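You operate a simulated robot arm through the tools that you are given. There is no shell and no other tool.

You run a simulated robot arm. Do the job below in one go: nothing can be reset, and whatever is moved stays where it is left.

Task
Take the cream stopper and leave it on the top of the load on the turntable. Put the blue can on the top of the workbench away on the right second shelf from the bottom of the long grey rack. Fetch the angle bracket from the top of the workbench and set it on the right third shelf from the top of the long grey rack. Fetch the bolt from the right third shelf from the top of the long grey rack and stand it on the right bottom shelf of the long grey rack. Fetch the small wooden block and set it on the right fourth shelf from the bottom of the long grey rack. Fetch the ring bearing from the right third shelf from the top of the long grey rack and set it on the right second shelf from the bottom of the long grey rack. Fetch the grey guide block and set it on the right second shelf from the bottom of the long grey rack. Fetch the white reflector block and set it on top of the wooden block on the top of the bench by the tall stack. Fetch the rubber buffer from the top of the bench by the tall stack and set it on the top shelf of the roller rack. Fetch the yellow cap from the top of the bench by the tall stack and set it on the top of the load on the strap table. Put one of the edge guards from the top of the load on the strap table on the second shelf from the bottom of the film rack. Any order will do. Set down upright: blue can, angle bracket, bolt, grey guide block, white reflector block.

It is judged by the outcome, as a careful person would: the job done as asked, and still so three seconds after it is handed in. It fails if anything else is knocked over, pushed out of place, dropped, spilled or broken. Lids that push on must go on centred and level and be pressed home; caps that screw on are set level and turned clockwise until they are tight.

Robot
A 7-joint arm with a two-finger parallel gripper on a trunk, on a base that moves. Base frame: it is fixed to the floor where the robot stands at the start and does not move with it; the origin is under the middle of the robot, x ahead of it, y to its left, z up; the surface under the hand at the start is at about z = 780. Readings come in mm, degrees, newtons and seconds.
With the tool pointing down near the work surface it reaches from about 260 to 700 mm from the robot's upright axis, wherever it stands. Its first joint turns from -166.0 to 166.0 degrees. Places, roughly: angle bracket (5x8x7 cm) [-2100, 7900, 900]; blue can [-2250, 7250, 1000]; bolt (3x2x7 cm) [-1900, 9600, 1000]; cream stopper [500, 0, 750]; edge guard (5x8x5 cm) [-1100, -1200, 900]; grey guide block (10x4x7 cm) [1200, 9000, 400]; right bottom shelf of the long grey rack [-2000, 10100, 200]; right fourth shelf of the long grey rack [-2000, 10100, 1300]; right second shelf of the long grey rack [-2000, 10100, 600]; right third shelf of the long grey rack [-2000, 10100, 900]; ring bearing (6x5x2 cm) [-2000, 10100, 900]; rubber buffer (5x5x4 cm) [700, 400, 800]; second shelf of the film rack [-800, -2800, 600]; small wooden block (8x3x4 cm) [-2000, 10000, 600]; top of the load on the strap table [-1000, -1300, 900]; top of the load on the turntable [-1000, -200, 800]; top shelf of the roller rack (100x15 cm) [-300, 2040, 1160]; white reflector block (2x4x5 cm) [600, 400, 800]; wooden block (8x5x5 cm) [800, 200, 800]; yellow cap (5x6x5 cm) [700, -300, 800]. Payload 1.57 kg.
The tool frame sits at the grasp point between the pads (the TCP): z along the fingers, y along the line on which they close. The tips reach 30 mm beyond it. Largest opening 80 mm; finger width 17, thickness 12; the body of the gripper, 40 by 82 mm, starts 80 mm behind the TCP.
Orientation is told as [roll, pitch, yaw] about the base's x, y, z axes, in that order, counted from this pose: with the fingers straight down and closing along the base's y, the tool's x points along the base's -x, its y along +y and its z along -z.

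Tools
- The arm moves only by the tool arm_command. Its arguments are lists of equal length, an entry for each row: "gripper": the closure, from 0 (fully open) to 1 (shut); "xyz": the shift along the base's x, y, z in m, a list of three; "rot": the turn, a rotation vector about the base's x, y, z in degrees, a list of three. In form: {"gripper": [gripper, ...], "xyz": [[tx, ty, tz], ...], "rot": [[rx, ry, rz], ...]}. A call has 1 to 20 rows; each row shifts and turns the commanded pose from where the row before left it. Rows are played at 5 a second. More than 50 mm and 8.6 degrees between two rows, or a gripper value outside its range, and nothing of the call is played. Where a pose cannot be reached the arm comes as near as it can. A force on the tool above 40 N (or 10 N above the force at the start of the call, whichever is more), or a blocked arm, ends the call early, and 0.2 s more pass. The fingers move at their own pace (about 72 mm/s each) and stop on an object; they squeeze with about 43 N. The grip force told is the motor's: it shows also when the fingers shut on nothing. Time passes only in rows, and 0.2 s behind the last, so rows that do not move let the fingers close. It gives the time, the measured TCP pose, the force on the tool (base axes), the opening and the grip force at its end, in the units of the frame above (readings bear some noise), with the torque about the TCP (base axes, N m) and any sound that the robot's microphone picked up, and new pictures: "pictures" is both (left out), scene, wrist or none.
- Cameras (640 x 400 px; columns grow to the right, rows downward): "scene" is now at [-60.7, 87.8, 1530.2]; the picture's right is [-0.93, -0.36, 0.00], its down [-0.34, 0.87, -0.36] and it looks along [0.13, -0.34, -0.93] (base axes); focal length 214 px, centre (320, 200). "wrist" rides on the gripper at [72, -7, -122] in the tool frame; the picture's right is [0.09, 1.00, 0.00], its down [-0.84, 0.08, -0.54] and it looks along [-0.54, 0.05, 0.84] (tool axes); focal length 238 px, centre (320, 200). There is no depth. A picture from a camera that has moved, and an enlarged one, comes with that camera's place and axes in the base frame and with its lens.
- move_column(by): slides the trunk up (or, below 0, down) by that many mm; the arm and the scene camera ride with it, the base frame stays. It gives what a move gives, with no picture.
- steer(legs): drives the robot by 1 to 6 legs, each [ahead, left, turn to the left] in mm, mm and degrees, along the robot's own axes; the way and the turn of a leg run together, so that a leg with both is an arc; at most 1500 mm and 180 degrees a leg. The arm and the cameras ride along, it lands a little off, and it stops where it bumps. It gives what a move gives, and a new picture of the scene camera.
- pan_tilt(pan, tilt): turns the head with the scene camera to pan (to the left, within 86 degrees either way) and tilt (down, from -29 to 69), counted from straight ahead of the robot. It gives what a move gives, and a new picture of the scene camera.
- enlarge(camera, box): a new picture of the part [left, top, right, bottom] of that camera's present view, enlarged. No time passes.
- finish_job(): hands the job in; it is judged then, once.

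Nothing tells you exact positions but the pictures and the camera data. Unless the task says otherwise, let go and move clear before handing in.

The tools are called after ">>>" as a command line: name --argument value ..., lists and objects as JSON in quotes. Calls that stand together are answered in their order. arm_command: Moves the arm, as the interface text tells. Its arguments: {"type":"object","properties":{"gripper":{"type":"array"},"xyz":{"type":"array"},"rot":{"type":"array"},"pictures":{"type":"string","enum":["both","scene","wrist","none"]}},"required":["gripper","xyz","rot"]} The other tools are called the same way: move_column (by) moves the trunk up or down; steer (legs) drives the base; pan_tilt (pan, tilt) turns the head that bears the scene camera; enlarge (camera, box) takes an enlarged picture of a part of a camera's view; finish_job () hands the job in.

At the start:

```text
time: 0.0
tcp_pos: [396.3, 159.1, 1019.1]
tcp_rot: [0.0, 0.0, 0.0]
force: [-0.1, -0.2, -0.6]
torque: [0.01, 0.01, -0.03]
opening: 80.1
gripper_force: 0.1
trunk travel left (down, up): [-375.0, 105.0]
robot x, y, heading: [1.4, 1.7, 0.0]
head pan, tilt (commanded): [-68.7, 68.8]
```

scene: 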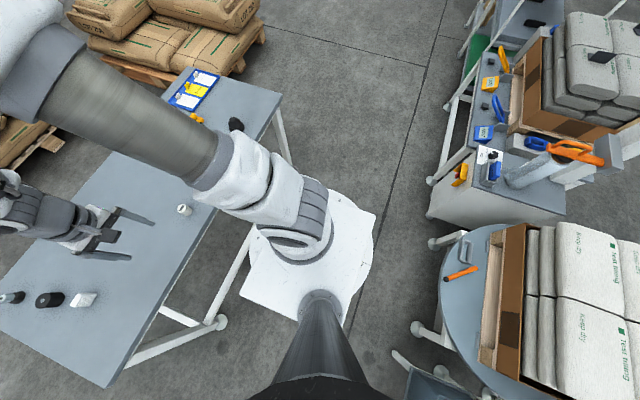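
wrist: 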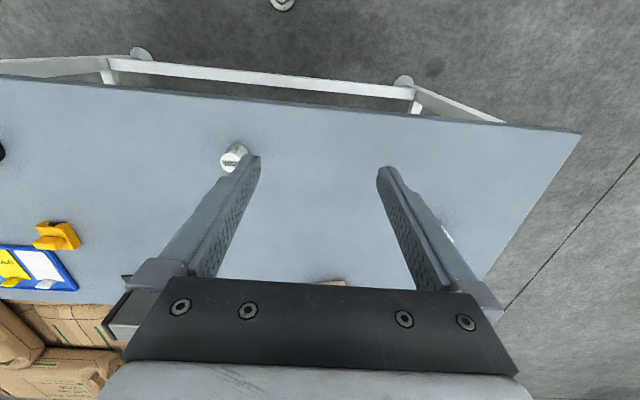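

The bench ahead carries the cream stopper near (490, 30), with other small things to both sides. I'll look around with the head before moving anything.

>>> pan_tilt --pan 0 --tilt 50

```text
time: 1.4
tcp_pos: [396.6, 157.1, 1018.1]
tcp_rot: [0.0, -0.1, 0.0]
force: [0.4, 0.2, 1.7]
torque: [-0.01, 0.0, 0.0]
opening: 80.2
gripper_force: 0.0
trunk travel left (down, up): [-375.0, 105.0]
robot x, y, heading: [4.2, 0.4, 0.0]
head pan, tilt (commanded): [0.0, 50.0]
camera scene: at [-4.0, 139.8, 1552.1], right [0.0, -1.0, 0.0], down [-0.77, 0.0, -0.64], along [0.64, 0.0, -0.77], focal length 214 px, centre (320, 200)
```

scene: 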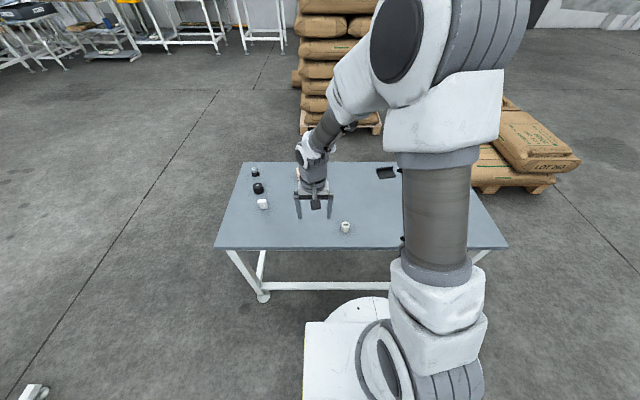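

The bench is in view with small objects along its left edge and the stopper near the front. I'll look at the left side, the right side and some enlargements.

>>> enlarge --camera "scene" --box '[210, 150, 410, 275]'

>>> enlarge --camera "scene" --box '[0, 0, 320, 120]'

>>> pan_tilt --pan -60 --tilt 25

>>> pan_tilt --pan 70 --tilt 15

```text
3.20 times, centred on (310, 212) of scene
camera zoom: at [-4.0, 139.8, 1552.1], right [0.0, -1.0, 0.0], down [-0.77, 0.0, -0.64], along [0.64, 0.0, -0.77], focal length 686 px, centre (352, 160)
```

zoom: 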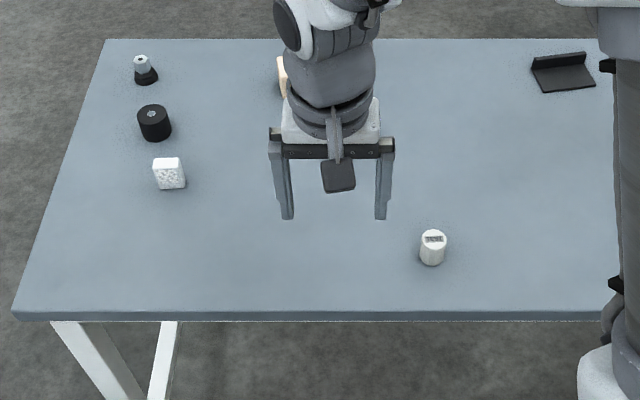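

```text
2.00 times, centred on (160, 60) of scene
camera zoom: at [-4.0, 139.8, 1552.1], right [0.0, -1.0, 0.0], down [-0.77, 0.0, -0.64], along [0.64, 0.0, -0.77], focal length 429 px, centre (640, 480)
```

zoom: 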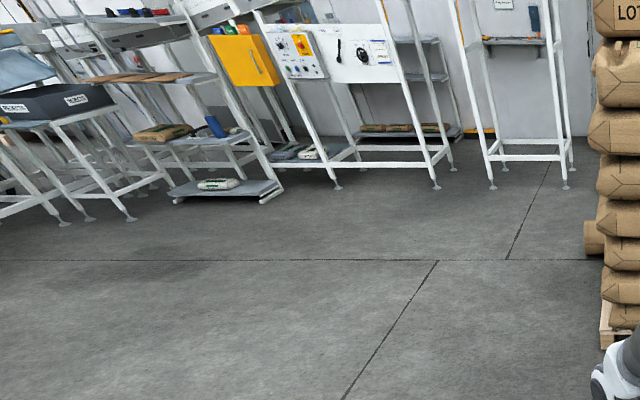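

```text
time: 2.7
tcp_pos: [396.7, 156.9, 1017.4]
tcp_rot: [0.0, -0.1, 0.0]
force: [-0.4, 0.1, -0.9]
torque: [-0.04, -0.02, -0.01]
opening: 79.9
gripper_force: 0.0
trunk travel left (down, up): [-375.0, 105.0]
robot x, y, heading: [-1.8, 1.8, -0.1]
head pan, tilt (commanded): [-60.0, 25.0]
camera scene: at [-34.9, 60.1, 1589.6], right [-0.87, -0.5, 0.0], down [-0.21, 0.37, -0.91], along [0.45, -0.78, -0.42], focal length 214 px, centre (320, 200)
```

scene: 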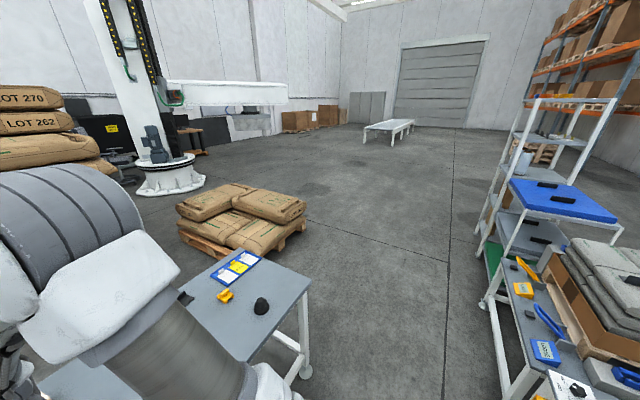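

```text
time: 4.8
tcp_pos: [396.3, 156.7, 1018.3]
tcp_rot: [0.1, 0.0, -0.1]
force: [-0.2, -0.5, -0.3]
torque: [0.03, -0.02, 0.03]
opening: 79.8
gripper_force: 0.1
trunk travel left (down, up): [-375.0, 105.0]
robot x, y, heading: [2.9, -0.0, 0.1]
head pan, tilt (commanded): [70.0, 15.0]
camera scene: at [-49.0, 227.7, 1605.9], right [0.94, -0.34, 0.0], down [-0.09, -0.24, -0.97], along [0.33, 0.91, -0.26], focal length 214 px, centre (320, 200)
```

scene: 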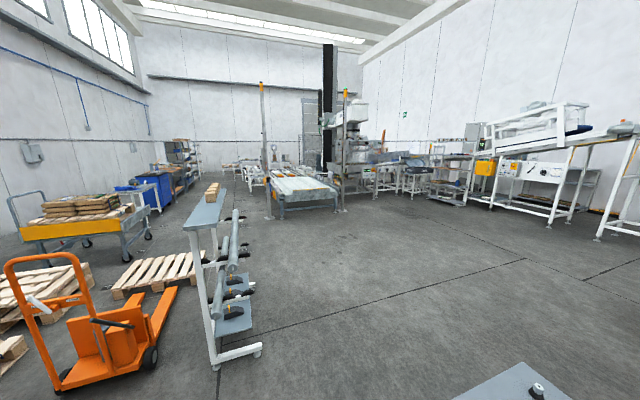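

The scene is large: the roller rack is on the left, turntable and strap table on the right, and the grey rack far left. I'll zoom in on the stopper with the wrist camera and look at the bench from other angles.

>>> enlarge --camera "wrist" --box '[190, 120, 280, 190]'

>>> enlarge --camera "scene" --box '[160, 140, 320, 240]'

>>> enlarge --camera "scene" --box '[180, 160, 300, 380]'

>>> pan_tilt --pan -86 --tilt 25

```text
5.71 times, centred on (235, 155) of wrist
camera zoom: at [323.4, 149.8, 1139.7], right [-0.09, 1.0, 0.0], down [0.84, 0.08, 0.54], along [0.54, 0.05, -0.84], focal length 1362 px, centre (806, 457)
```

zoom: 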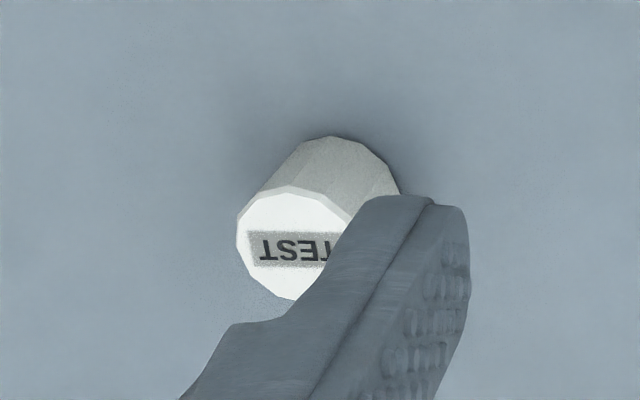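

```text
4.00 times, centred on (240, 190) of scene
camera zoom: at [-49.0, 227.7, 1605.9], right [0.94, -0.34, 0.0], down [-0.09, -0.24, -0.97], along [0.33, 0.91, -0.26], focal length 858 px, centre (640, 240)
```

zoom: 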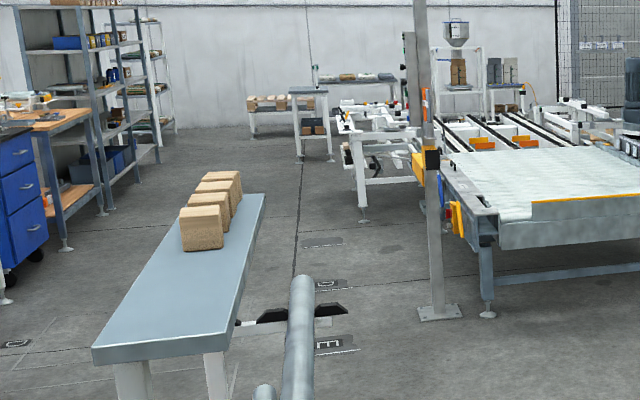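

```text
1.82 times, centred on (240, 270) of scene
camera zoom: at [-49.0, 227.7, 1605.9], right [0.94, -0.34, 0.0], down [-0.09, -0.24, -0.97], along [0.33, 0.91, -0.26], focal length 390 px, centre (466, 73)
```

zoom: 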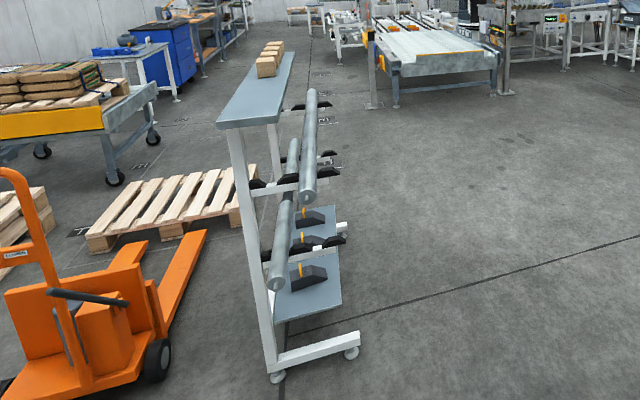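

```text
time: 7.2
tcp_pos: [397.1, 157.3, 1018.6]
tcp_rot: [0.0, 0.0, 0.0]
force: [0.3, 0.8, 0.5]
torque: [0.02, 0.01, 0.04]
opening: 79.9
gripper_force: 0.0
trunk travel left (down, up): [-375.0, 105.0]
robot x, y, heading: [0.6, -0.9, -0.1]
head pan, tilt (commanded): [-85.9, 25.0]
camera scene: at [-74.4, 48.0, 1589.6], right [-1.0, -0.07, 0.0], down [-0.03, 0.42, -0.91], along [0.06, -0.9, -0.42], focal length 214 px, centre (320, 200)
```

scene: 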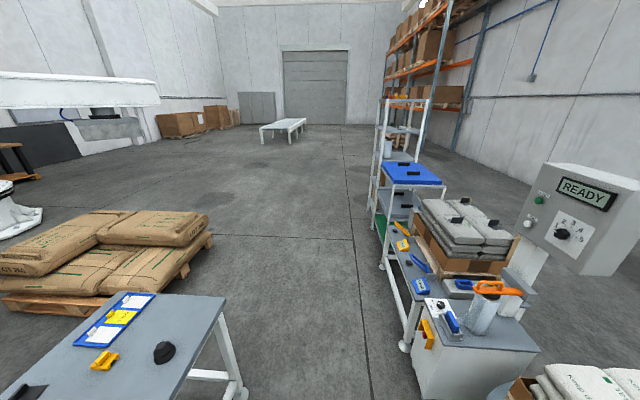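

The stopper is about 31 mm wide and 35 mm tall, centred near (480, 31) on the bench at z≈780. I'll move over it and partway down, then check.

>>> arm_command --gripper '[0, 0, 0, 0, 0, 0, 0]' --xyz '[[0.028, -0.042, 0], [0.028, -0.042, 0], [0.027, -0.042, 0], [0, 0, -0.04], [0, 0, -0.04], [0, 0, -0.03], [0, 0, 0]]' --rot '[[0, 0, 0], [0, 0, 0], [0, 0, 0], [0, 0, 0], [0, 0, 0], [0, 0, 0], [0, 0, 0]]' --pictures "wrist"

```text
refused: row 1 steps farther than a row can; nothing moved
```

That step was slightly too long, so I'll use shorter rows.

>>> arm_command --gripper '[0, 0, 0, 0, 0, 0, 0, 0]' --xyz '[[0.021, -0.032, 0], [0.021, -0.032, 0], [0.021, -0.031, 0], [0.02, -0.031, 0], [0, 0, -0.04], [0, 0, -0.04], [0, 0, -0.03], [0, 0, 0]]' --rot '[[0, 0, 0], [0, 0, 0], [0, 0, 0], [0, 0, 0], [0, 0, 0], [0, 0, 0], [0, 0, 0], [0, 0, 0]]' --pictures "wrist"

```text
time: 9.0
tcp_pos: [480.8, 31.7, 907.3]
tcp_rot: [0.1, 0.1, 0.0]
force: [-0.2, 0.7, 0.6]
torque: [-0.01, -0.01, -0.03]
opening: 80.2
gripper_force: 0.0
trunk travel left (down, up): [-375.0, 105.0]
robot x, y, heading: [-2.7, 5.1, -0.1]
head pan, tilt (commanded): [-85.9, 25.0]
camera wrist: at [406.7, 23.7, 1028.2], right [-0.09, 1.0, 0.0], down [0.84, 0.08, 0.54], along [0.54, 0.05, -0.84], focal length 238 px, centre (320, 200)
```

wrist: 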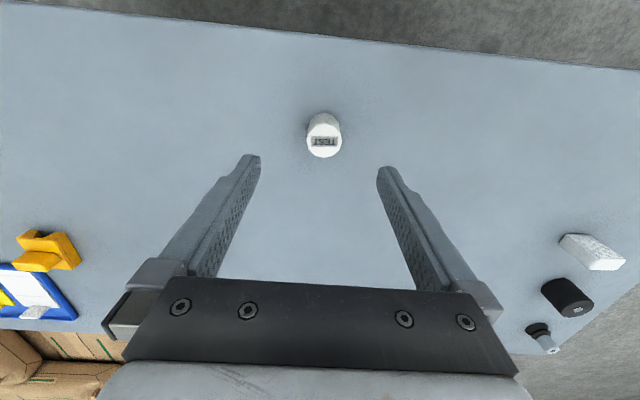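

The stopper is centred between the fingers. Descending to grip it now.

>>> arm_command --gripper '[0, 0, 0, 0, 1, 1, 1]' --xyz '[[-0.003, 0.001, -0.035], [0, 0, -0.035], [0, 0, -0.022], [0, 0, 0], [0, 0, 0], [0, 0, 0], [0, 0, 0]]' --rot '[[0, 0, 0], [0, 0, 0], [0, 0, 0], [0, 0, 0], [0, 0, 0], [0, 0, 0], [0, 0, 0]]' --pictures "wrist"

```text
time: 10.6
tcp_pos: [475.5, 33.0, 817.5]
tcp_rot: [0.1, 0.0, 0.0]
force: [-0.1, 0.8, 0.6]
torque: [0.0, -0.02, 0.03]
opening: 31.0
gripper_force: 37.1
trunk travel left (down, up): [-375.0, 105.0]
robot x, y, heading: [-0.1, 3.1, -0.2]
head pan, tilt (commanded): [-85.9, 25.0]
camera wrist: at [402.1, 25.5, 939.2], right [-0.09, 1.0, 0.0], down [0.84, 0.08, 0.54], along [0.54, 0.05, -0.84], focal length 238 px, centre (320, 200)
```

wrist: 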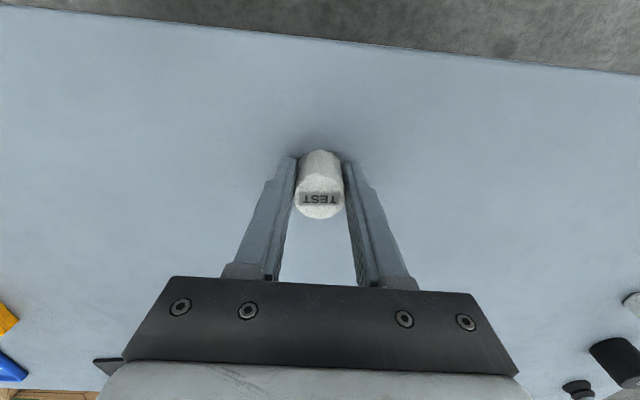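

The grip is secure with the stopper 31 mm wide between the fingers. I'll lift it and then look around the base to judge the clearance for driving.

>>> arm_command --gripper '[1, 1, 1, 1, 1, 1]' --xyz '[[0, 0, 0.02], [0, 0, 0.045], [0, 0, 0.045], [0, 0, 0.045], [0, 0, 0.045], [0, 0, 0.045]]' --rot '[[0, 0, 0], [0, 0, 0], [0, 0, 0], [0, 0, 0], [0, 0, 0], [0, 0, 0]]' --pictures "none"

>>> pan_tilt --pan -86 --tilt 69

>>> pan_tilt --pan 86 --tilt 69

>>> pan_tilt --pan 0 --tilt 69

```text
time: 12.0
tcp_pos: [479.0, 31.3, 1063.0]
tcp_rot: [0.0, 0.1, 0.0]
force: [0.0, -0.1, 0.1]
torque: [0.03, 0.01, -0.03]
opening: 30.2
gripper_force: 39.6
trunk travel left (down, up): [-375.0, 105.0]
robot x, y, heading: [-2.2, 1.5, -0.2]
head pan, tilt (commanded): [-85.9, 25.0]
```

```text
time: 13.1
tcp_pos: [479.2, 31.2, 1062.4]
tcp_rot: [0.0, 0.0, 0.0]
force: [0.4, 0.9, 0.1]
torque: [-0.02, 0.04, 0.03]
opening: 30.2
gripper_force: 39.8
trunk travel left (down, up): [-375.0, 105.0]
robot x, y, heading: [-2.0, -1.7, 0.0]
head pan, tilt (commanded): [-85.9, 68.8]
camera scene: at [-77.0, 84.1, 1530.2], right [-1.0, -0.07, 0.0], down [-0.07, 0.93, -0.36], along [0.03, -0.36, -0.93], focal length 214 px, centre (320, 200)
```

scene: 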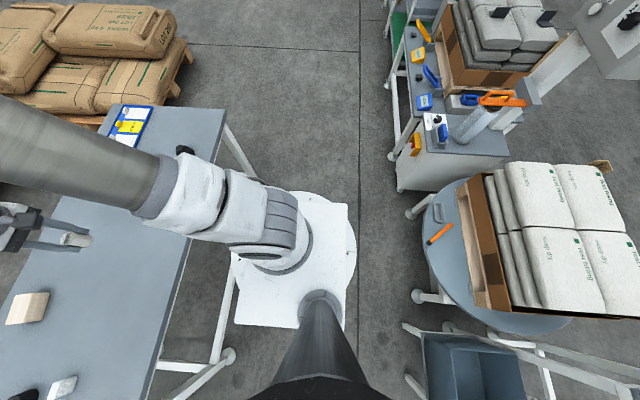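

```text
time: 15.7
tcp_pos: [478.5, 31.0, 1063.2]
tcp_rot: [0.1, 0.1, 0.0]
force: [0.0, 0.2, -1.1]
torque: [0.0, 0.02, -0.03]
opening: 30.5
gripper_force: 39.8
trunk travel left (down, up): [-375.0, 105.0]
robot x, y, heading: [-0.3, -2.9, -0.1]
head pan, tilt (commanded): [85.9, 68.8]
camera scene: at [-77.0, 195.7, 1530.2], right [1.0, -0.07, 0.0], down [-0.07, -0.93, -0.36], along [0.03, 0.36, -0.93], focal length 214 px, centre (320, 200)
```

scene: 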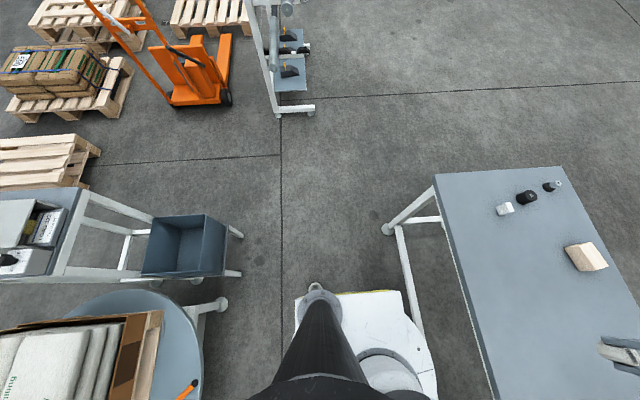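

```text
time: 17.3
tcp_pos: [478.5, 31.8, 1062.9]
tcp_rot: [0.1, 0.0, 0.1]
force: [-0.7, 0.2, -0.1]
torque: [0.03, 0.0, -0.01]
opening: 30.5
gripper_force: 39.5
trunk travel left (down, up): [-375.0, 105.0]
robot x, y, heading: [0.4, -0.3, -0.0]
head pan, tilt (commanded): [0.0, 68.8]
camera scene: at [-25.1, 139.9, 1530.2], right [0.0, -1.0, 0.0], down [-0.93, 0.0, -0.36], along [0.36, 0.0, -0.93], focal length 214 px, centre (320, 200)
```

scene: 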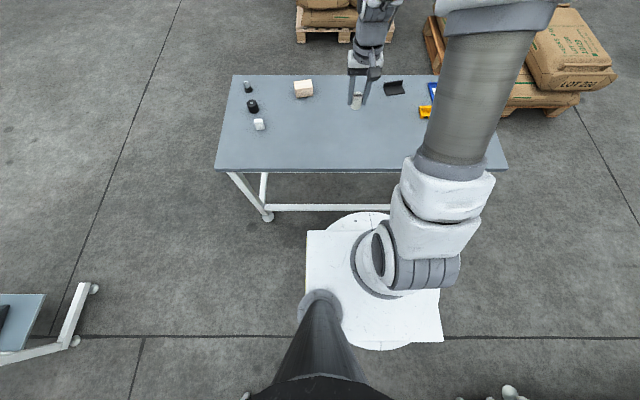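

The stopper is held. Nothing tall lies within the arm's swing on the left, so I'll turn around to face the turntable.

>>> steer --legs '[[0, 0, 180]]'

>>> pan_tilt --pan 30 --tilt 40

```text
time: 27.5
tcp_pos: [-479.1, -1.4, 1062.7]
tcp_rot: [0.0, 0.0, 176.3]
force: [-0.6, -0.3, -0.9]
torque: [0.01, 0.02, 0.01]
opening: 30.4
gripper_force: 39.8
trunk travel left (down, up): [-375.0, 105.0]
robot x, y, heading: [-0.4, 0.4, 176.4]
head pan, tilt (commanded): [0.0, 68.8]
camera scene: at [14.0, -141.4, 1530.2], right [0.06, 1.0, 0.0], down [0.93, -0.06, -0.36], along [-0.36, 0.02, -0.93], focal length 214 px, centre (320, 200)
```

scene: 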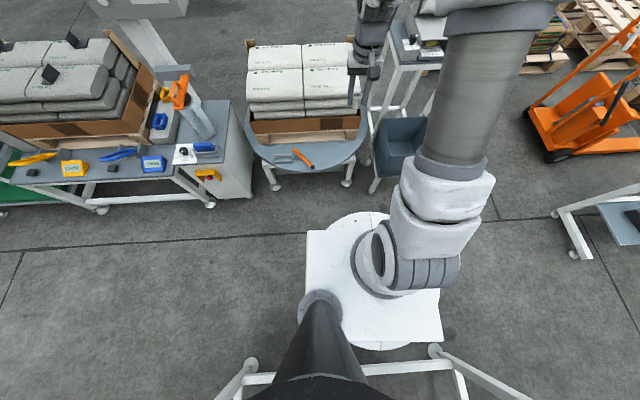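

```text
time: 28.4
tcp_pos: [-478.8, -0.8, 1063.0]
tcp_rot: [0.0, 0.0, 176.2]
force: [-0.5, -0.1, 0.7]
torque: [0.0, 0.02, 0.0]
opening: 30.3
gripper_force: 39.3
trunk travel left (down, up): [-375.0, 105.0]
robot x, y, heading: [1.1, 1.5, 176.2]
head pan, tilt (commanded): [30.0, 40.0]
camera scene: at [-6.4, -182.6, 1566.2], right [-0.44, 0.9, 0.0], down [0.58, 0.28, -0.77], along [-0.69, -0.34, -0.64], focal length 214 px, centre (320, 200)
```

scene: 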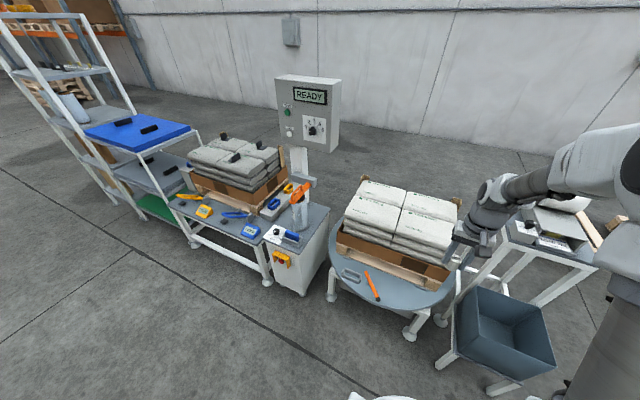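

I'm facing the turntable. The load's top is four flat bags at about z≈800. I'll drive closer so that the near part of the top is within reach.

>>> steer --legs '[[189, 178, 3.7]]'

>>> arm_command --gripper '[1]' --xyz '[[0, 0, 0]]' --rot '[[0, 0, 0]]' --pictures "wrist"

```text
time: 30.4
tcp_pos: [-675.1, -201.4, 1063.4]
tcp_rot: [0.0, 0.0, 180.0]
force: [-1.4, -0.3, -0.2]
torque: [-0.01, -0.01, 0.01]
opening: 30.7
gripper_force: 39.9
trunk travel left (down, up): [-375.0, 105.0]
robot x, y, heading: [-200.5, -172.6, 179.9]
head pan, tilt (commanded): [30.0, 40.0]
camera scene: at [-190.9, -352.7, 1566.3], right [-0.5, 0.87, 0.0], down [0.56, 0.32, -0.77], along [-0.66, -0.38, -0.64], focal length 214 px, centre (320, 200)
```

scene: 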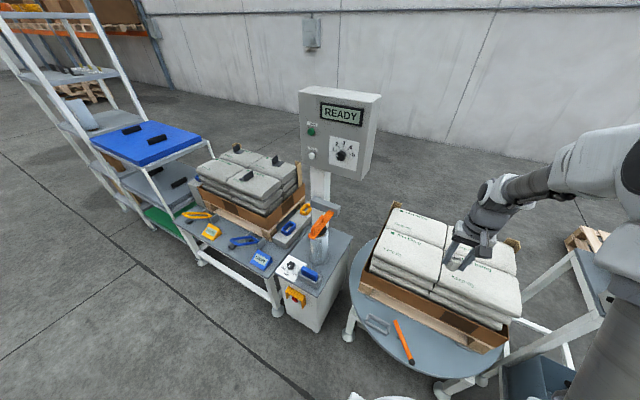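

```text
time: 30.8
tcp_pos: [-674.2, -200.1, 1063.0]
tcp_rot: [0.0, 0.1, 180.0]
force: [-0.4, 1.0, -0.5]
torque: [0.0, -0.02, -0.02]
opening: 30.4
gripper_force: 39.9
trunk travel left (down, up): [-375.0, 105.0]
robot x, y, heading: [-198.8, -167.2, 180.0]
head pan, tilt (commanded): [30.0, 40.0]
camera wrist: at [-604.3, -195.6, 1184.4], right [0.09, -1.0, 0.0], down [-0.84, -0.08, 0.54], along [-0.54, -0.05, -0.84], focal length 238 px, centre (320, 200)
```

wrist: 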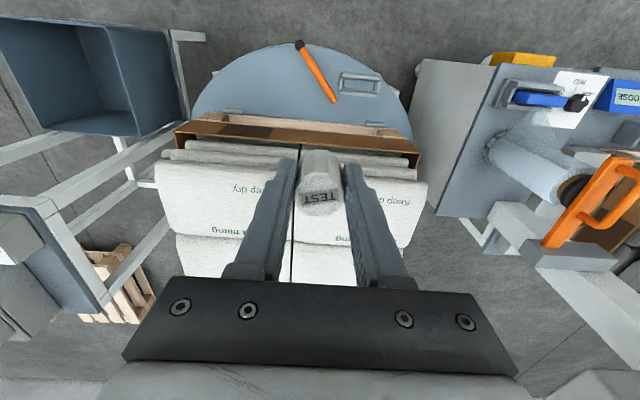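

The near-left bag's top spans roughly x −790…−965 and y −175…−410. I'll carry the stopper over its middle and lower toward it.

>>> arm_command --gripper '[1, 1, 1, 1, 1, 1, 1, 1]' --xyz '[[-0.044, -0.02, 0], [-0.044, -0.02, 0], [-0.044, -0.02, 0], [-0.044, -0.02, 0], [0, 0, -0.04], [0, 0, -0.04], [0, 0, -0.04], [0, 0, 0]]' --rot '[[0, 0, 0], [0, 0, 0], [0, 0, 0], [0, 0, 0], [0, 0, 0], [0, 0, 0], [0, 0, 0], [0, 0, 0]]' --pictures "both"

```text
time: 32.6
tcp_pos: [-853.3, -284.8, 944.2]
tcp_rot: [0.0, 0.0, 180.0]
force: [-0.5, -0.3, 0.0]
torque: [0.01, 0.04, 0.03]
opening: 30.6
gripper_force: 39.2
trunk travel left (down, up): [-375.0, 105.0]
robot x, y, heading: [-196.2, -170.9, 180.2]
head pan, tilt (commanded): [30.0, 40.0]
camera scene: at [-191.0, -352.7, 1566.3], right [-0.5, 0.87, 0.0], down [0.56, 0.32, -0.77], along [-0.66, -0.38, -0.64], focal length 214 px, centre (320, 200)
camera wrist: at [-781.5, -278.1, 1065.3], right [0.09, -1.0, 0.0], down [-0.84, -0.08, 0.54], along [-0.54, -0.05, -0.84], focal length 238 px, centre (320, 200)
```

scene: 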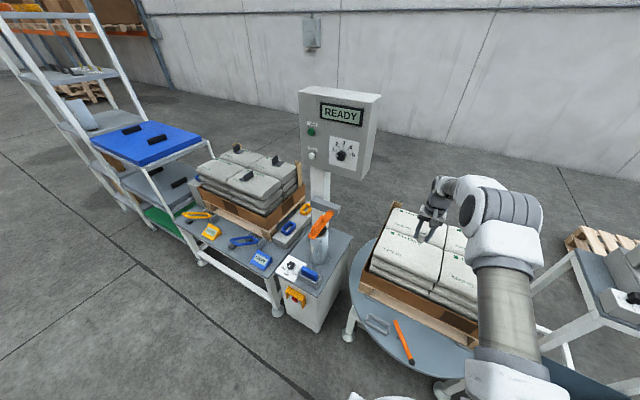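
wrist: 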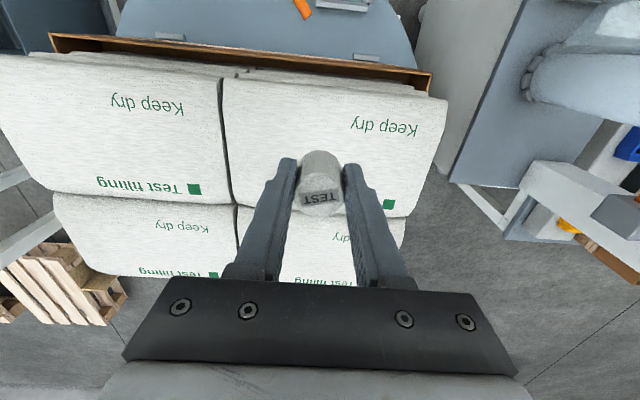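

The drop point lies well inside the near bag's flat top. I'll lower in steps and watch the force.

>>> arm_command --gripper '[1, 1, 1, 1]' --xyz '[[0, 0, -0.025], [0, 0, -0.02], [0, 0, -0.015], [0, 0, 0]]' --rot '[[0, 0, 0], [0, 0, 0], [0, 0, 0], [0, 0, 0]]' --pictures "wrist"

>>> enlarge --camera "scene" --box '[380, 170, 480, 270]'

```text
time: 33.6
tcp_pos: [-852.9, -281.5, 884.0]
tcp_rot: [0.1, -0.1, 180.1]
force: [-0.1, -0.7, 0.0]
torque: [-0.01, -0.04, 0.0]
opening: 30.5
gripper_force: 39.5
trunk travel left (down, up): [-375.0, 105.0]
robot x, y, heading: [-201.6, -172.2, 180.2]
head pan, tilt (commanded): [30.0, 40.0]
camera wrist: at [-781.6, -275.9, 1005.5], right [0.09, -1.0, 0.0], down [-0.84, -0.08, 0.54], along [-0.54, -0.05, -0.84], focal length 238 px, centre (320, 200)
```

wrist: 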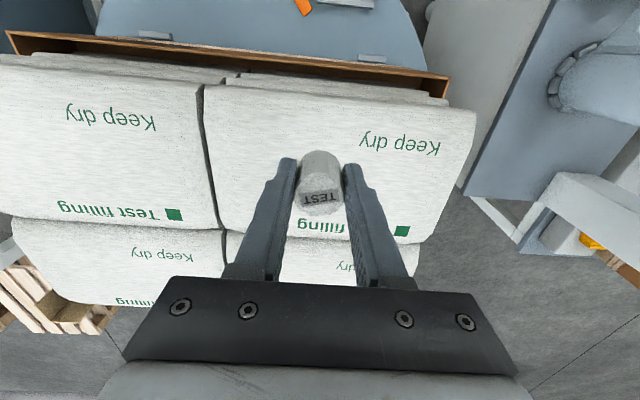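

```text
4.00 times, centred on (430, 220) of scene
camera zoom: at [-190.9, -352.7, 1566.3], right [-0.5, 0.87, 0.0], down [0.56, 0.32, -0.77], along [-0.66, -0.38, -0.64], focal length 858 px, centre (-120, 120)
```

zoom: 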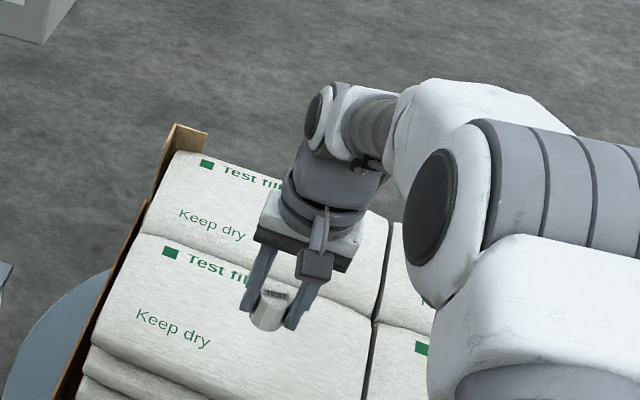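

Parallax puts the bag top near z≈780–790, so about 60 mm remain below the stopper. I'll lower further, then in small steps.

>>> arm_command --gripper '[1, 1, 1, 1]' --xyz '[[0, 0, -0.02], [0, 0, -0.015], [0, 0, -0.01], [0, 0, 0]]' --rot '[[0, 0, 0], [0, 0, 0], [0, 0, 0], [0, 0, 0]]' --pictures "wrist"

>>> enlarge --camera "scene" --box '[400, 200, 480, 270]'

```text
time: 34.6
tcp_pos: [-851.8, -279.8, 837.4]
tcp_rot: [-0.1, 0.1, 180.1]
force: [0.2, -0.2, -0.2]
torque: [0.01, 0.01, -0.01]
opening: 30.3
gripper_force: 40.1
trunk travel left (down, up): [-375.0, 105.0]
robot x, y, heading: [-194.3, -169.5, 180.0]
head pan, tilt (commanded): [30.0, 40.0]
camera wrist: at [-781.2, -275.2, 959.0], right [0.09, -1.0, 0.0], down [-0.84, -0.08, 0.54], along [-0.54, -0.05, -0.84], focal length 238 px, centre (320, 200)
```

wrist: 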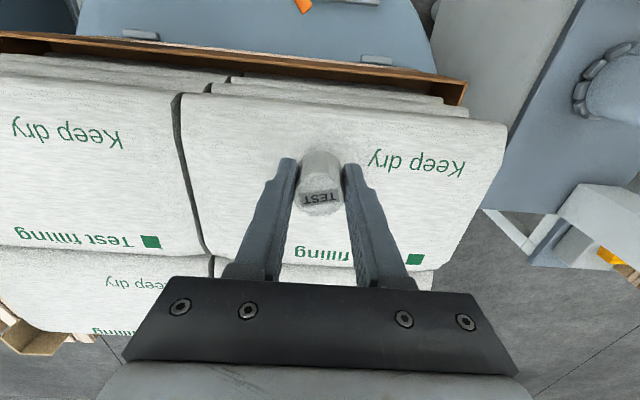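

```text
5.71 times, centred on (440, 235) of scene
camera zoom: at [-190.9, -352.7, 1566.3], right [-0.5, 0.87, 0.0], down [0.56, 0.32, -0.77], along [-0.66, -0.38, -0.64], focal length 1226 px, centre (-366, 0)
```

zoom: 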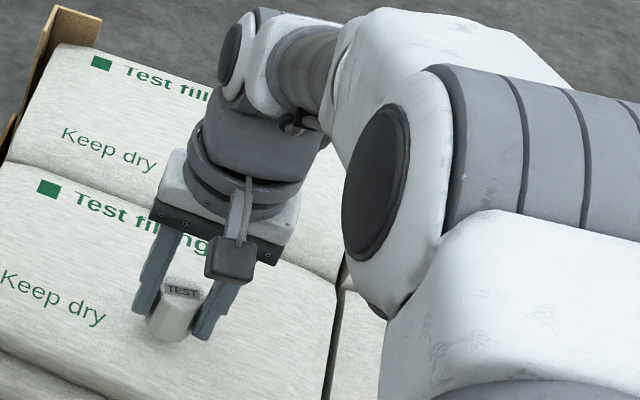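

The stopper is close to the bag now. Lowering with small steps and checking force.

>>> arm_command --gripper '[1, 1, 1]' --xyz '[[0, 0, -0.005], [0, 0, -0.004], [0, 0, 0]]' --rot '[[0, 0, 0], [0, 0, 0], [0, 0, 0]]' --pictures "wrist"

>>> enlarge --camera "scene" --box '[410, 210, 460, 265]'

```text
time: 35.4
tcp_pos: [-850.1, -281.2, 827.3]
tcp_rot: [0.0, 0.0, 180.0]
force: [0.0, 0.7, 1.0]
torque: [0.04, -0.01, 0.04]
opening: 30.8
gripper_force: 39.4
trunk travel left (down, up): [-375.0, 105.0]
robot x, y, heading: [-197.0, -170.0, 179.9]
head pan, tilt (commanded): [30.0, 40.0]
camera wrist: at [-780.8, -275.3, 949.3], right [0.09, -1.0, 0.0], down [-0.84, -0.08, 0.54], along [-0.54, -0.05, -0.84], focal length 238 px, centre (320, 200)
```

wrist: 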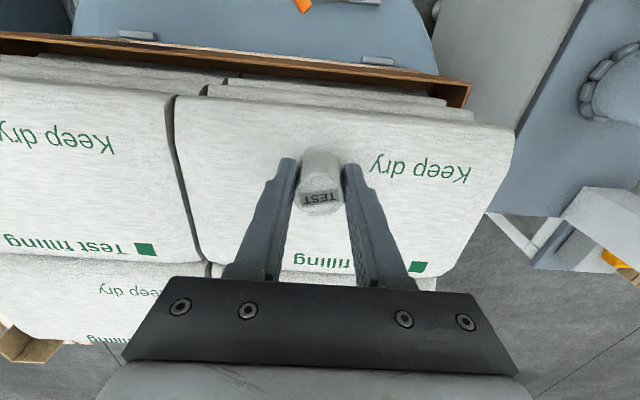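

```text
7.27 times, centred on (435, 238) of scene
camera zoom: at [-190.9, -352.7, 1566.3], right [-0.5, 0.87, 0.0], down [0.56, 0.32, -0.77], along [-0.66, -0.38, -0.64], focal length 1560 px, centre (-516, -73)
```

zoom: 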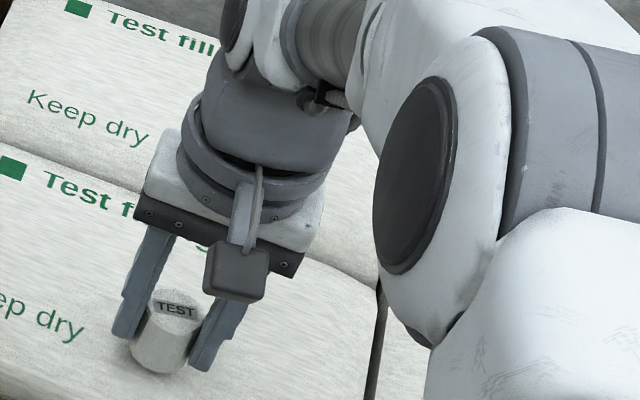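

No clear contact yet. I'll continue in 3 mm steps.

>>> arm_command --gripper '[1, 1]' --xyz '[[0, 0, -0.003], [0, 0, -0.002]]' --rot '[[0, 0, 0], [0, 0, 0]]' --pictures "none"

>>> arm_command --gripper '[1, 1]' --xyz '[[0, 0, -0.003], [0, 0, -0.002]]' --rot '[[0, 0, 0], [0, 0, 0]]' --pictures "wrist"

```text
time: 36.0
tcp_pos: [-851.0, -282.1, 823.0]
tcp_rot: [0.0, 0.0, 180.0]
force: [0.3, 0.6, 0.4]
torque: [-0.03, -0.04, -0.02]
opening: 30.5
gripper_force: 39.1
trunk travel left (down, up): [-375.0, 105.0]
robot x, y, heading: [-196.7, -175.2, 180.0]
head pan, tilt (commanded): [30.0, 40.0]
```

```text
time: 36.6
tcp_pos: [-850.8, -282.7, 818.6]
tcp_rot: [0.0, 0.0, 180.0]
force: [-1.1, 0.4, 0.3]
torque: [0.02, 0.01, -0.01]
opening: 30.5
gripper_force: 39.8
trunk travel left (down, up): [-375.0, 105.0]
robot x, y, heading: [-198.1, -170.1, 180.1]
head pan, tilt (commanded): [30.0, 40.0]
camera wrist: at [-780.5, -276.6, 939.9], right [0.09, -1.0, 0.0], down [-0.84, -0.08, 0.54], along [-0.54, -0.05, -0.84], focal length 238 px, centre (320, 200)
```

wrist: 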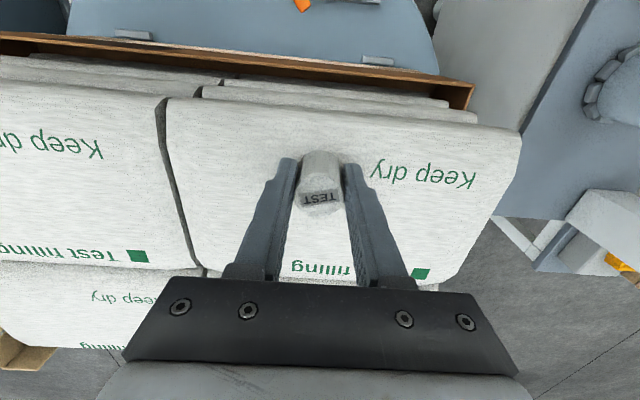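

Parallax now suggests the bag top near z≈775, a few mm below. Continuing.

>>> arm_command --gripper '[1, 1]' --xyz '[[0, 0, -0.002], [0, 0, -0.002]]' --rot '[[0, 0, 0], [0, 0, 0]]' --pictures "none"

>>> arm_command --gripper '[1, 1]' --xyz '[[0, 0, -0.002], [0, 0, -0.002]]' --rot '[[0, 0, 0], [0, 0, 0]]' --pictures "none"

>>> enlarge --camera "scene" --box '[410, 210, 460, 265]'

```text
time: 37.2
tcp_pos: [-851.3, -281.3, 817.6]
tcp_rot: [0.0, -0.2, 180.0]
force: [4.3, 0.8, 9.7]
torque: [-0.03, 0.06, 0.04]
opening: 30.5
gripper_force: 39.4
trunk travel left (down, up): [-375.0, 105.0]
robot x, y, heading: [-193.7, -170.4, 180.1]
head pan, tilt (commanded): [30.0, 40.0]
```

```text
time: 37.8
tcp_pos: [-851.3, -283.7, 814.6]
tcp_rot: [0.1, -0.4, 179.9]
force: [5.0, -0.2, 29.6]
torque: [-0.27, 0.3, 0.03]
opening: 30.6
gripper_force: 39.8
trunk travel left (down, up): [-375.0, 105.0]
robot x, y, heading: [-198.8, -172.6, 179.9]
head pan, tilt (commanded): [30.0, 40.0]
```

```text
7.27 times, centred on (435, 238) of scene
camera zoom: at [-187.8, -352.2, 1566.7], right [-0.5, 0.87, 0.0], down [0.56, 0.32, -0.77], along [-0.67, -0.38, -0.64], focal length 1560 px, centre (-516, -73)
```

zoom: 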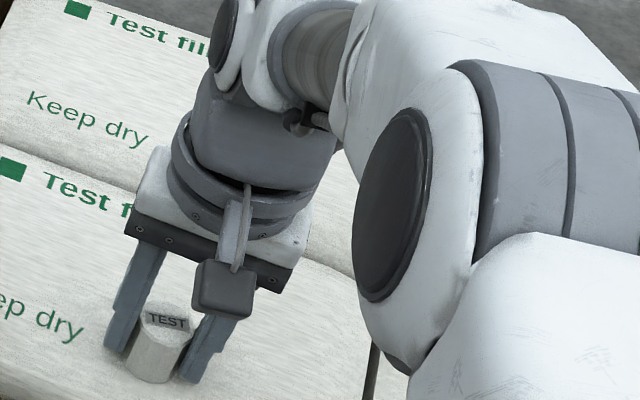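

Contact is made at TCP z≈817. I'll relieve the pressure, open and lift straight up.

>>> arm_command --gripper '[1, 1, 0.3, 0.3, 0.3, 0.3, 0.3, 0.3]' --xyz '[[0, 0, 0.003], [0, 0, 0], [0, 0, 0], [0, 0, 0], [0, 0, 0], [0, 0, 0.03], [0, 0, 0.04], [0, 0, 0.04]]' --rot '[[0, 0, 0], [0, 0, 0], [0, 0, 0], [0, 0, 0], [0, 0, 0], [0, 0, 0], [0, 0, 0], [0, 0, 0]]' --pictures "both"

```text
time: 39.6
tcp_pos: [-853.1, -282.3, 924.9]
tcp_rot: [0.0, 0.2, 180.0]
force: [-0.4, 0.8, -0.3]
torque: [-0.01, -0.02, 0.01]
opening: 55.9
gripper_force: 0.1
trunk travel left (down, up): [-375.0, 105.0]
robot x, y, heading: [-193.4, -167.0, 180.1]
head pan, tilt (commanded): [30.0, 40.0]
camera scene: at [-190.8, -352.7, 1566.2], right [-0.5, 0.87, 0.0], down [0.56, 0.32, -0.77], along [-0.66, -0.38, -0.64], focal length 214 px, centre (320, 200)
camera wrist: at [-781.7, -276.2, 1046.7], right [0.09, -1.0, 0.0], down [-0.84, -0.08, 0.54], along [-0.54, -0.05, -0.84], focal length 238 px, centre (320, 200)
```

scene: 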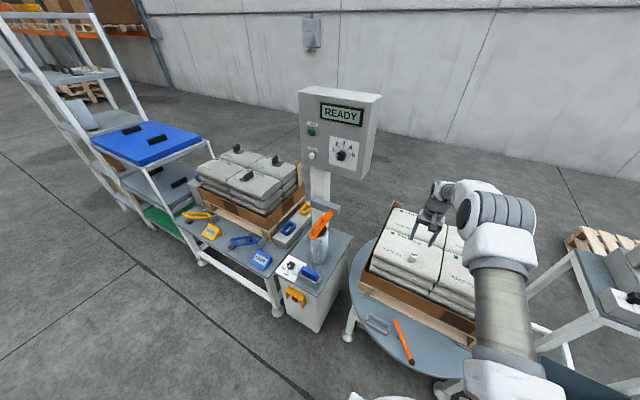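
wrist: 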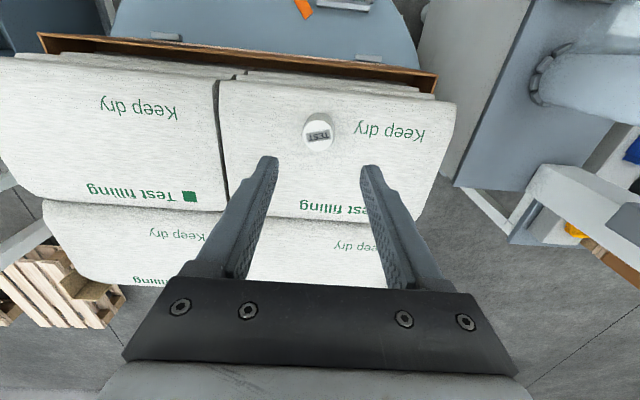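

The stopper stands on the bag. Next I'll retract the arm and drive along to the strap table to look at the edge guards.

>>> arm_command --gripper '[0.3, 0.3, 0.3, 0.3, 0.3, 0.3, 0.3]' --xyz '[[0, 0, 0.045], [0, 0, 0.045], [0.03, 0.01, 0.03], [0.045, 0.015, 0], [0.045, 0.015, 0], [0.045, 0.015, 0], [0.045, 0.015, 0]]' --rot '[[0, 0, 0], [0, 0, 0], [0, 0, 0], [0, 0, 0], [0, 0, 0], [0, 0, 0], [0, 0, 0]]' --pictures "none"

>>> steer --legs '[[-150, 0, 0], [0, 1010, 0]]'

```text
time: 41.2
tcp_pos: [-639.8, -211.7, 1043.3]
tcp_rot: [0.1, -0.1, 180.0]
force: [-0.9, -0.5, -0.2]
torque: [-0.01, 0.03, -0.02]
opening: 55.8
gripper_force: 0.1
trunk travel left (down, up): [-375.0, 105.0]
robot x, y, heading: [-194.6, -172.5, 179.9]
head pan, tilt (commanded): [30.0, 40.0]
```

```text
time: 50.4
tcp_pos: [-491.8, -1235.1, 1044.1]
tcp_rot: [0.0, 0.0, 179.7]
force: [0.3, -0.3, 0.1]
torque: [0.03, 0.03, -0.01]
opening: 56.1
gripper_force: 0.0
trunk travel left (down, up): [-375.0, 105.0]
robot x, y, heading: [-45.5, -1190.7, 179.5]
head pan, tilt (commanded): [30.0, 40.0]
camera scene: at [-42.4, -1376.0, 1566.3], right [-0.5, 0.87, 0.0], down [0.56, 0.32, -0.77], along [-0.67, -0.38, -0.64], focal length 214 px, centre (320, 200)
```

scene: 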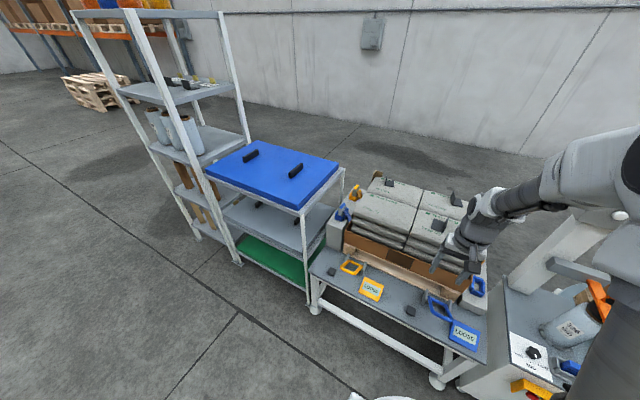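

I'm now beside the strap table, with several black edge guards visible on the load. I'll zoom in on them and on the film rack.

>>> pan_tilt --pan 5 --tilt 50

>>> enlarge --camera "scene" --box '[180, 40, 420, 190]'

>>> arm_command --gripper '[0]' --xyz '[[0, 0, 0.04]]' --rot '[[0, 0, 0]]' --pictures "wrist"

```text
time: 51.3
tcp_pos: [-490.4, -1233.0, 1043.3]
tcp_rot: [0.0, 0.1, 179.7]
force: [0.3, -0.4, 0.2]
torque: [-0.01, 0.03, -0.02]
opening: 56.3
gripper_force: 0.0
trunk travel left (down, up): [-375.0, 105.0]
robot x, y, heading: [-42.7, -1191.0, 179.6]
head pan, tilt (commanded): [5.0, 50.0]
camera scene: at [-45.3, -1340.2, 1552.2], right [-0.08, 1.0, 0.0], down [0.76, 0.06, -0.64], along [-0.64, -0.05, -0.77], focal length 214 px, centre (320, 200)
```

scene: 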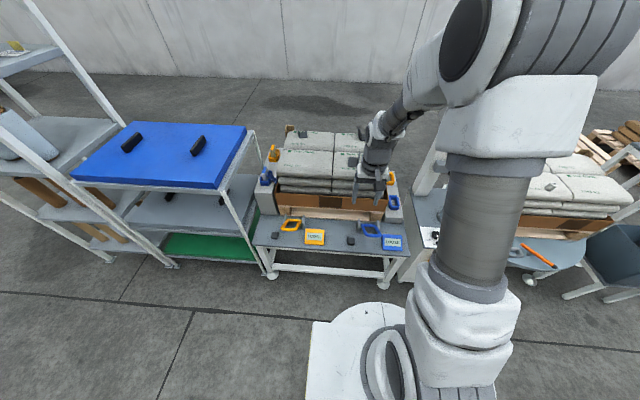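

```text
2.67 times, centred on (300, 115) of scene
camera zoom: at [-45.3, -1340.2, 1552.2], right [-0.08, 1.0, 0.0], down [0.76, 0.06, -0.64], along [-0.64, -0.05, -0.77], focal length 572 px, centre (373, 427)
```

zoom: 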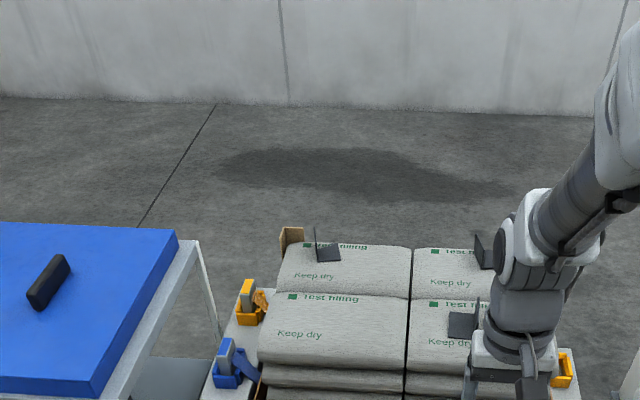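

```text
time: 51.7
tcp_pos: [-490.8, -1233.9, 1082.9]
tcp_rot: [0.0, 0.0, 179.7]
force: [0.2, -0.3, 0.1]
torque: [0.02, -0.03, -0.03]
opening: 79.7
gripper_force: 0.1
trunk travel left (down, up): [-375.0, 105.0]
robot x, y, heading: [-45.2, -1194.0, 179.4]
head pan, tilt (commanded): [5.0, 50.0]
camera wrist: at [-420.9, -1228.9, 1204.4], right [0.09, -1.0, 0.0], down [-0.84, -0.07, 0.54], along [-0.54, -0.05, -0.84], focal length 238 px, centre (320, 200)
```

wrist: 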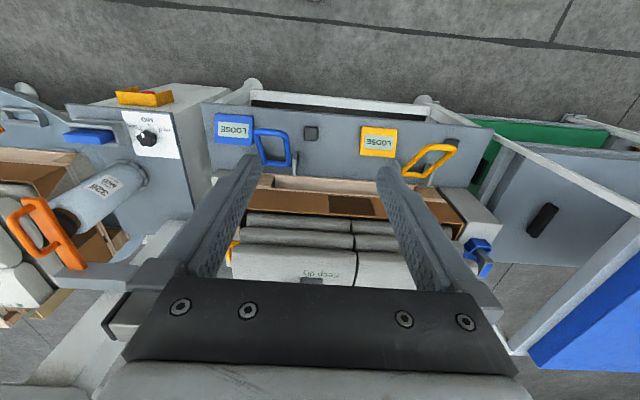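

Three L-shaped guards are visible on the bags. I'll drive 150 mm closer and look with the wrist camera.

>>> steer --legs '[[150, 0, 0.4]]'

>>> arm_command --gripper '[0, 0, 0]' --xyz '[[-0.03, 0, 0.03], [-0.04, 0, 0.02], [0, 0, 0]]' --rot '[[0, 0, 0], [0, 0, 0], [0, 0, 0]]' --pictures "wrist"

```text
time: 53.3
tcp_pos: [-640.1, -1238.6, 1081.9]
tcp_rot: [0.0, 0.0, -179.8]
force: [-0.3, -0.6, 0.7]
torque: [-0.01, 0.02, 0.01]
opening: 79.7
gripper_force: 0.1
trunk travel left (down, up): [-375.0, 105.0]
robot x, y, heading: [-195.4, -1193.5, -179.7]
head pan, tilt (commanded): [5.0, 50.0]
camera scene: at [-194.7, -1340.0, 1552.1], right [-0.09, 1.0, 0.0], down [0.76, 0.07, -0.64], along [-0.64, -0.06, -0.77], focal length 214 px, centre (320, 200)
```

scene: 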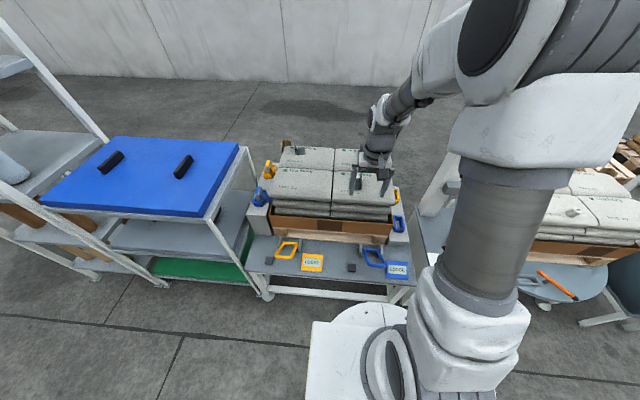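

```text
time: 54.1
tcp_pos: [-711.3, -1236.1, 1131.0]
tcp_rot: [-0.1, 0.1, -179.8]
force: [0.5, -0.1, 0.4]
torque: [0.02, -0.03, -0.04]
opening: 79.7
gripper_force: 0.0
trunk travel left (down, up): [-375.0, 105.0]
robot x, y, heading: [-199.0, -1191.9, -179.7]
head pan, tilt (commanded): [5.0, 50.0]
camera wrist: at [-640.7, -1231.5, 1253.5], right [0.1, -1.0, 0.0], down [-0.84, -0.08, 0.54], along [-0.54, -0.05, -0.84], focal length 238 px, centre (320, 200)
```

wrist: 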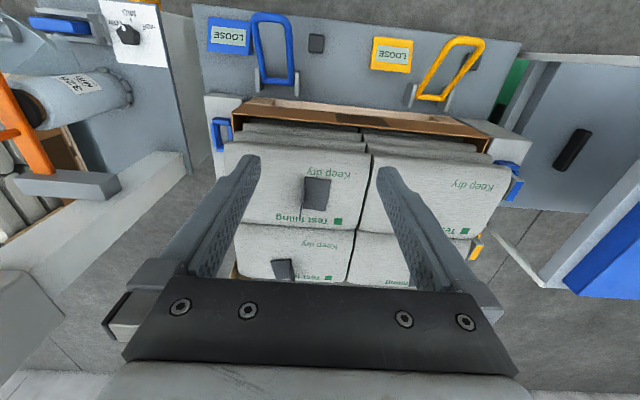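

>>> enlarge --camera "wrist" --box '[220, 120, 520, 290]'

>>> enlarge --camera "scene" --box '[250, 130, 410, 230]'

```text
2.13 times, centred on (370, 205) of wrist
camera zoom: at [-640.7, -1231.5, 1253.5], right [0.1, -1.0, 0.0], down [-0.84, -0.08, 0.54], along [-0.54, -0.05, -0.84], focal length 508 px, centre (213, 189)
```

zoom: 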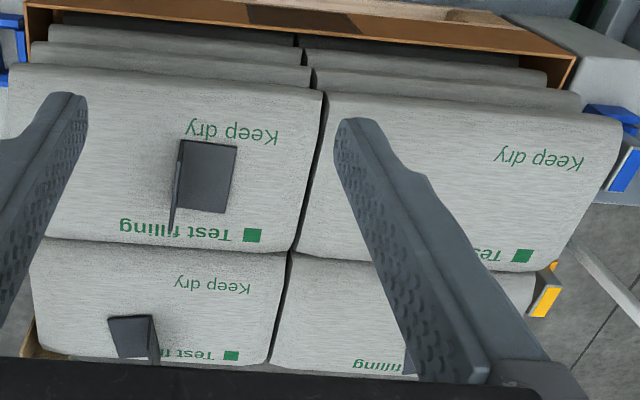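

```text
4.00 times, centred on (330, 180) of scene
camera zoom: at [-194.8, -1340.0, 1552.1], right [-0.09, 1.0, 0.0], down [0.76, 0.07, -0.64], along [-0.64, -0.06, -0.77], focal length 858 px, centre (280, 280)
```

zoom: 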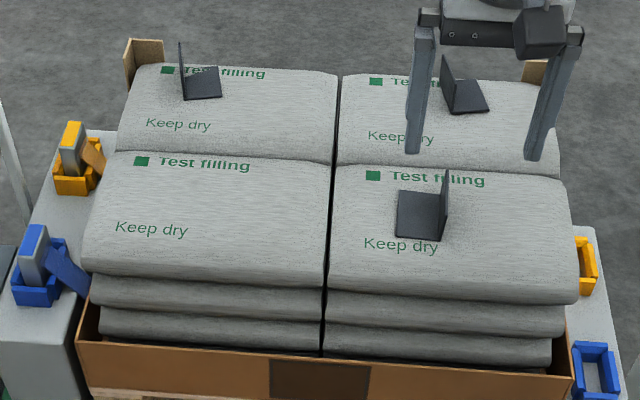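

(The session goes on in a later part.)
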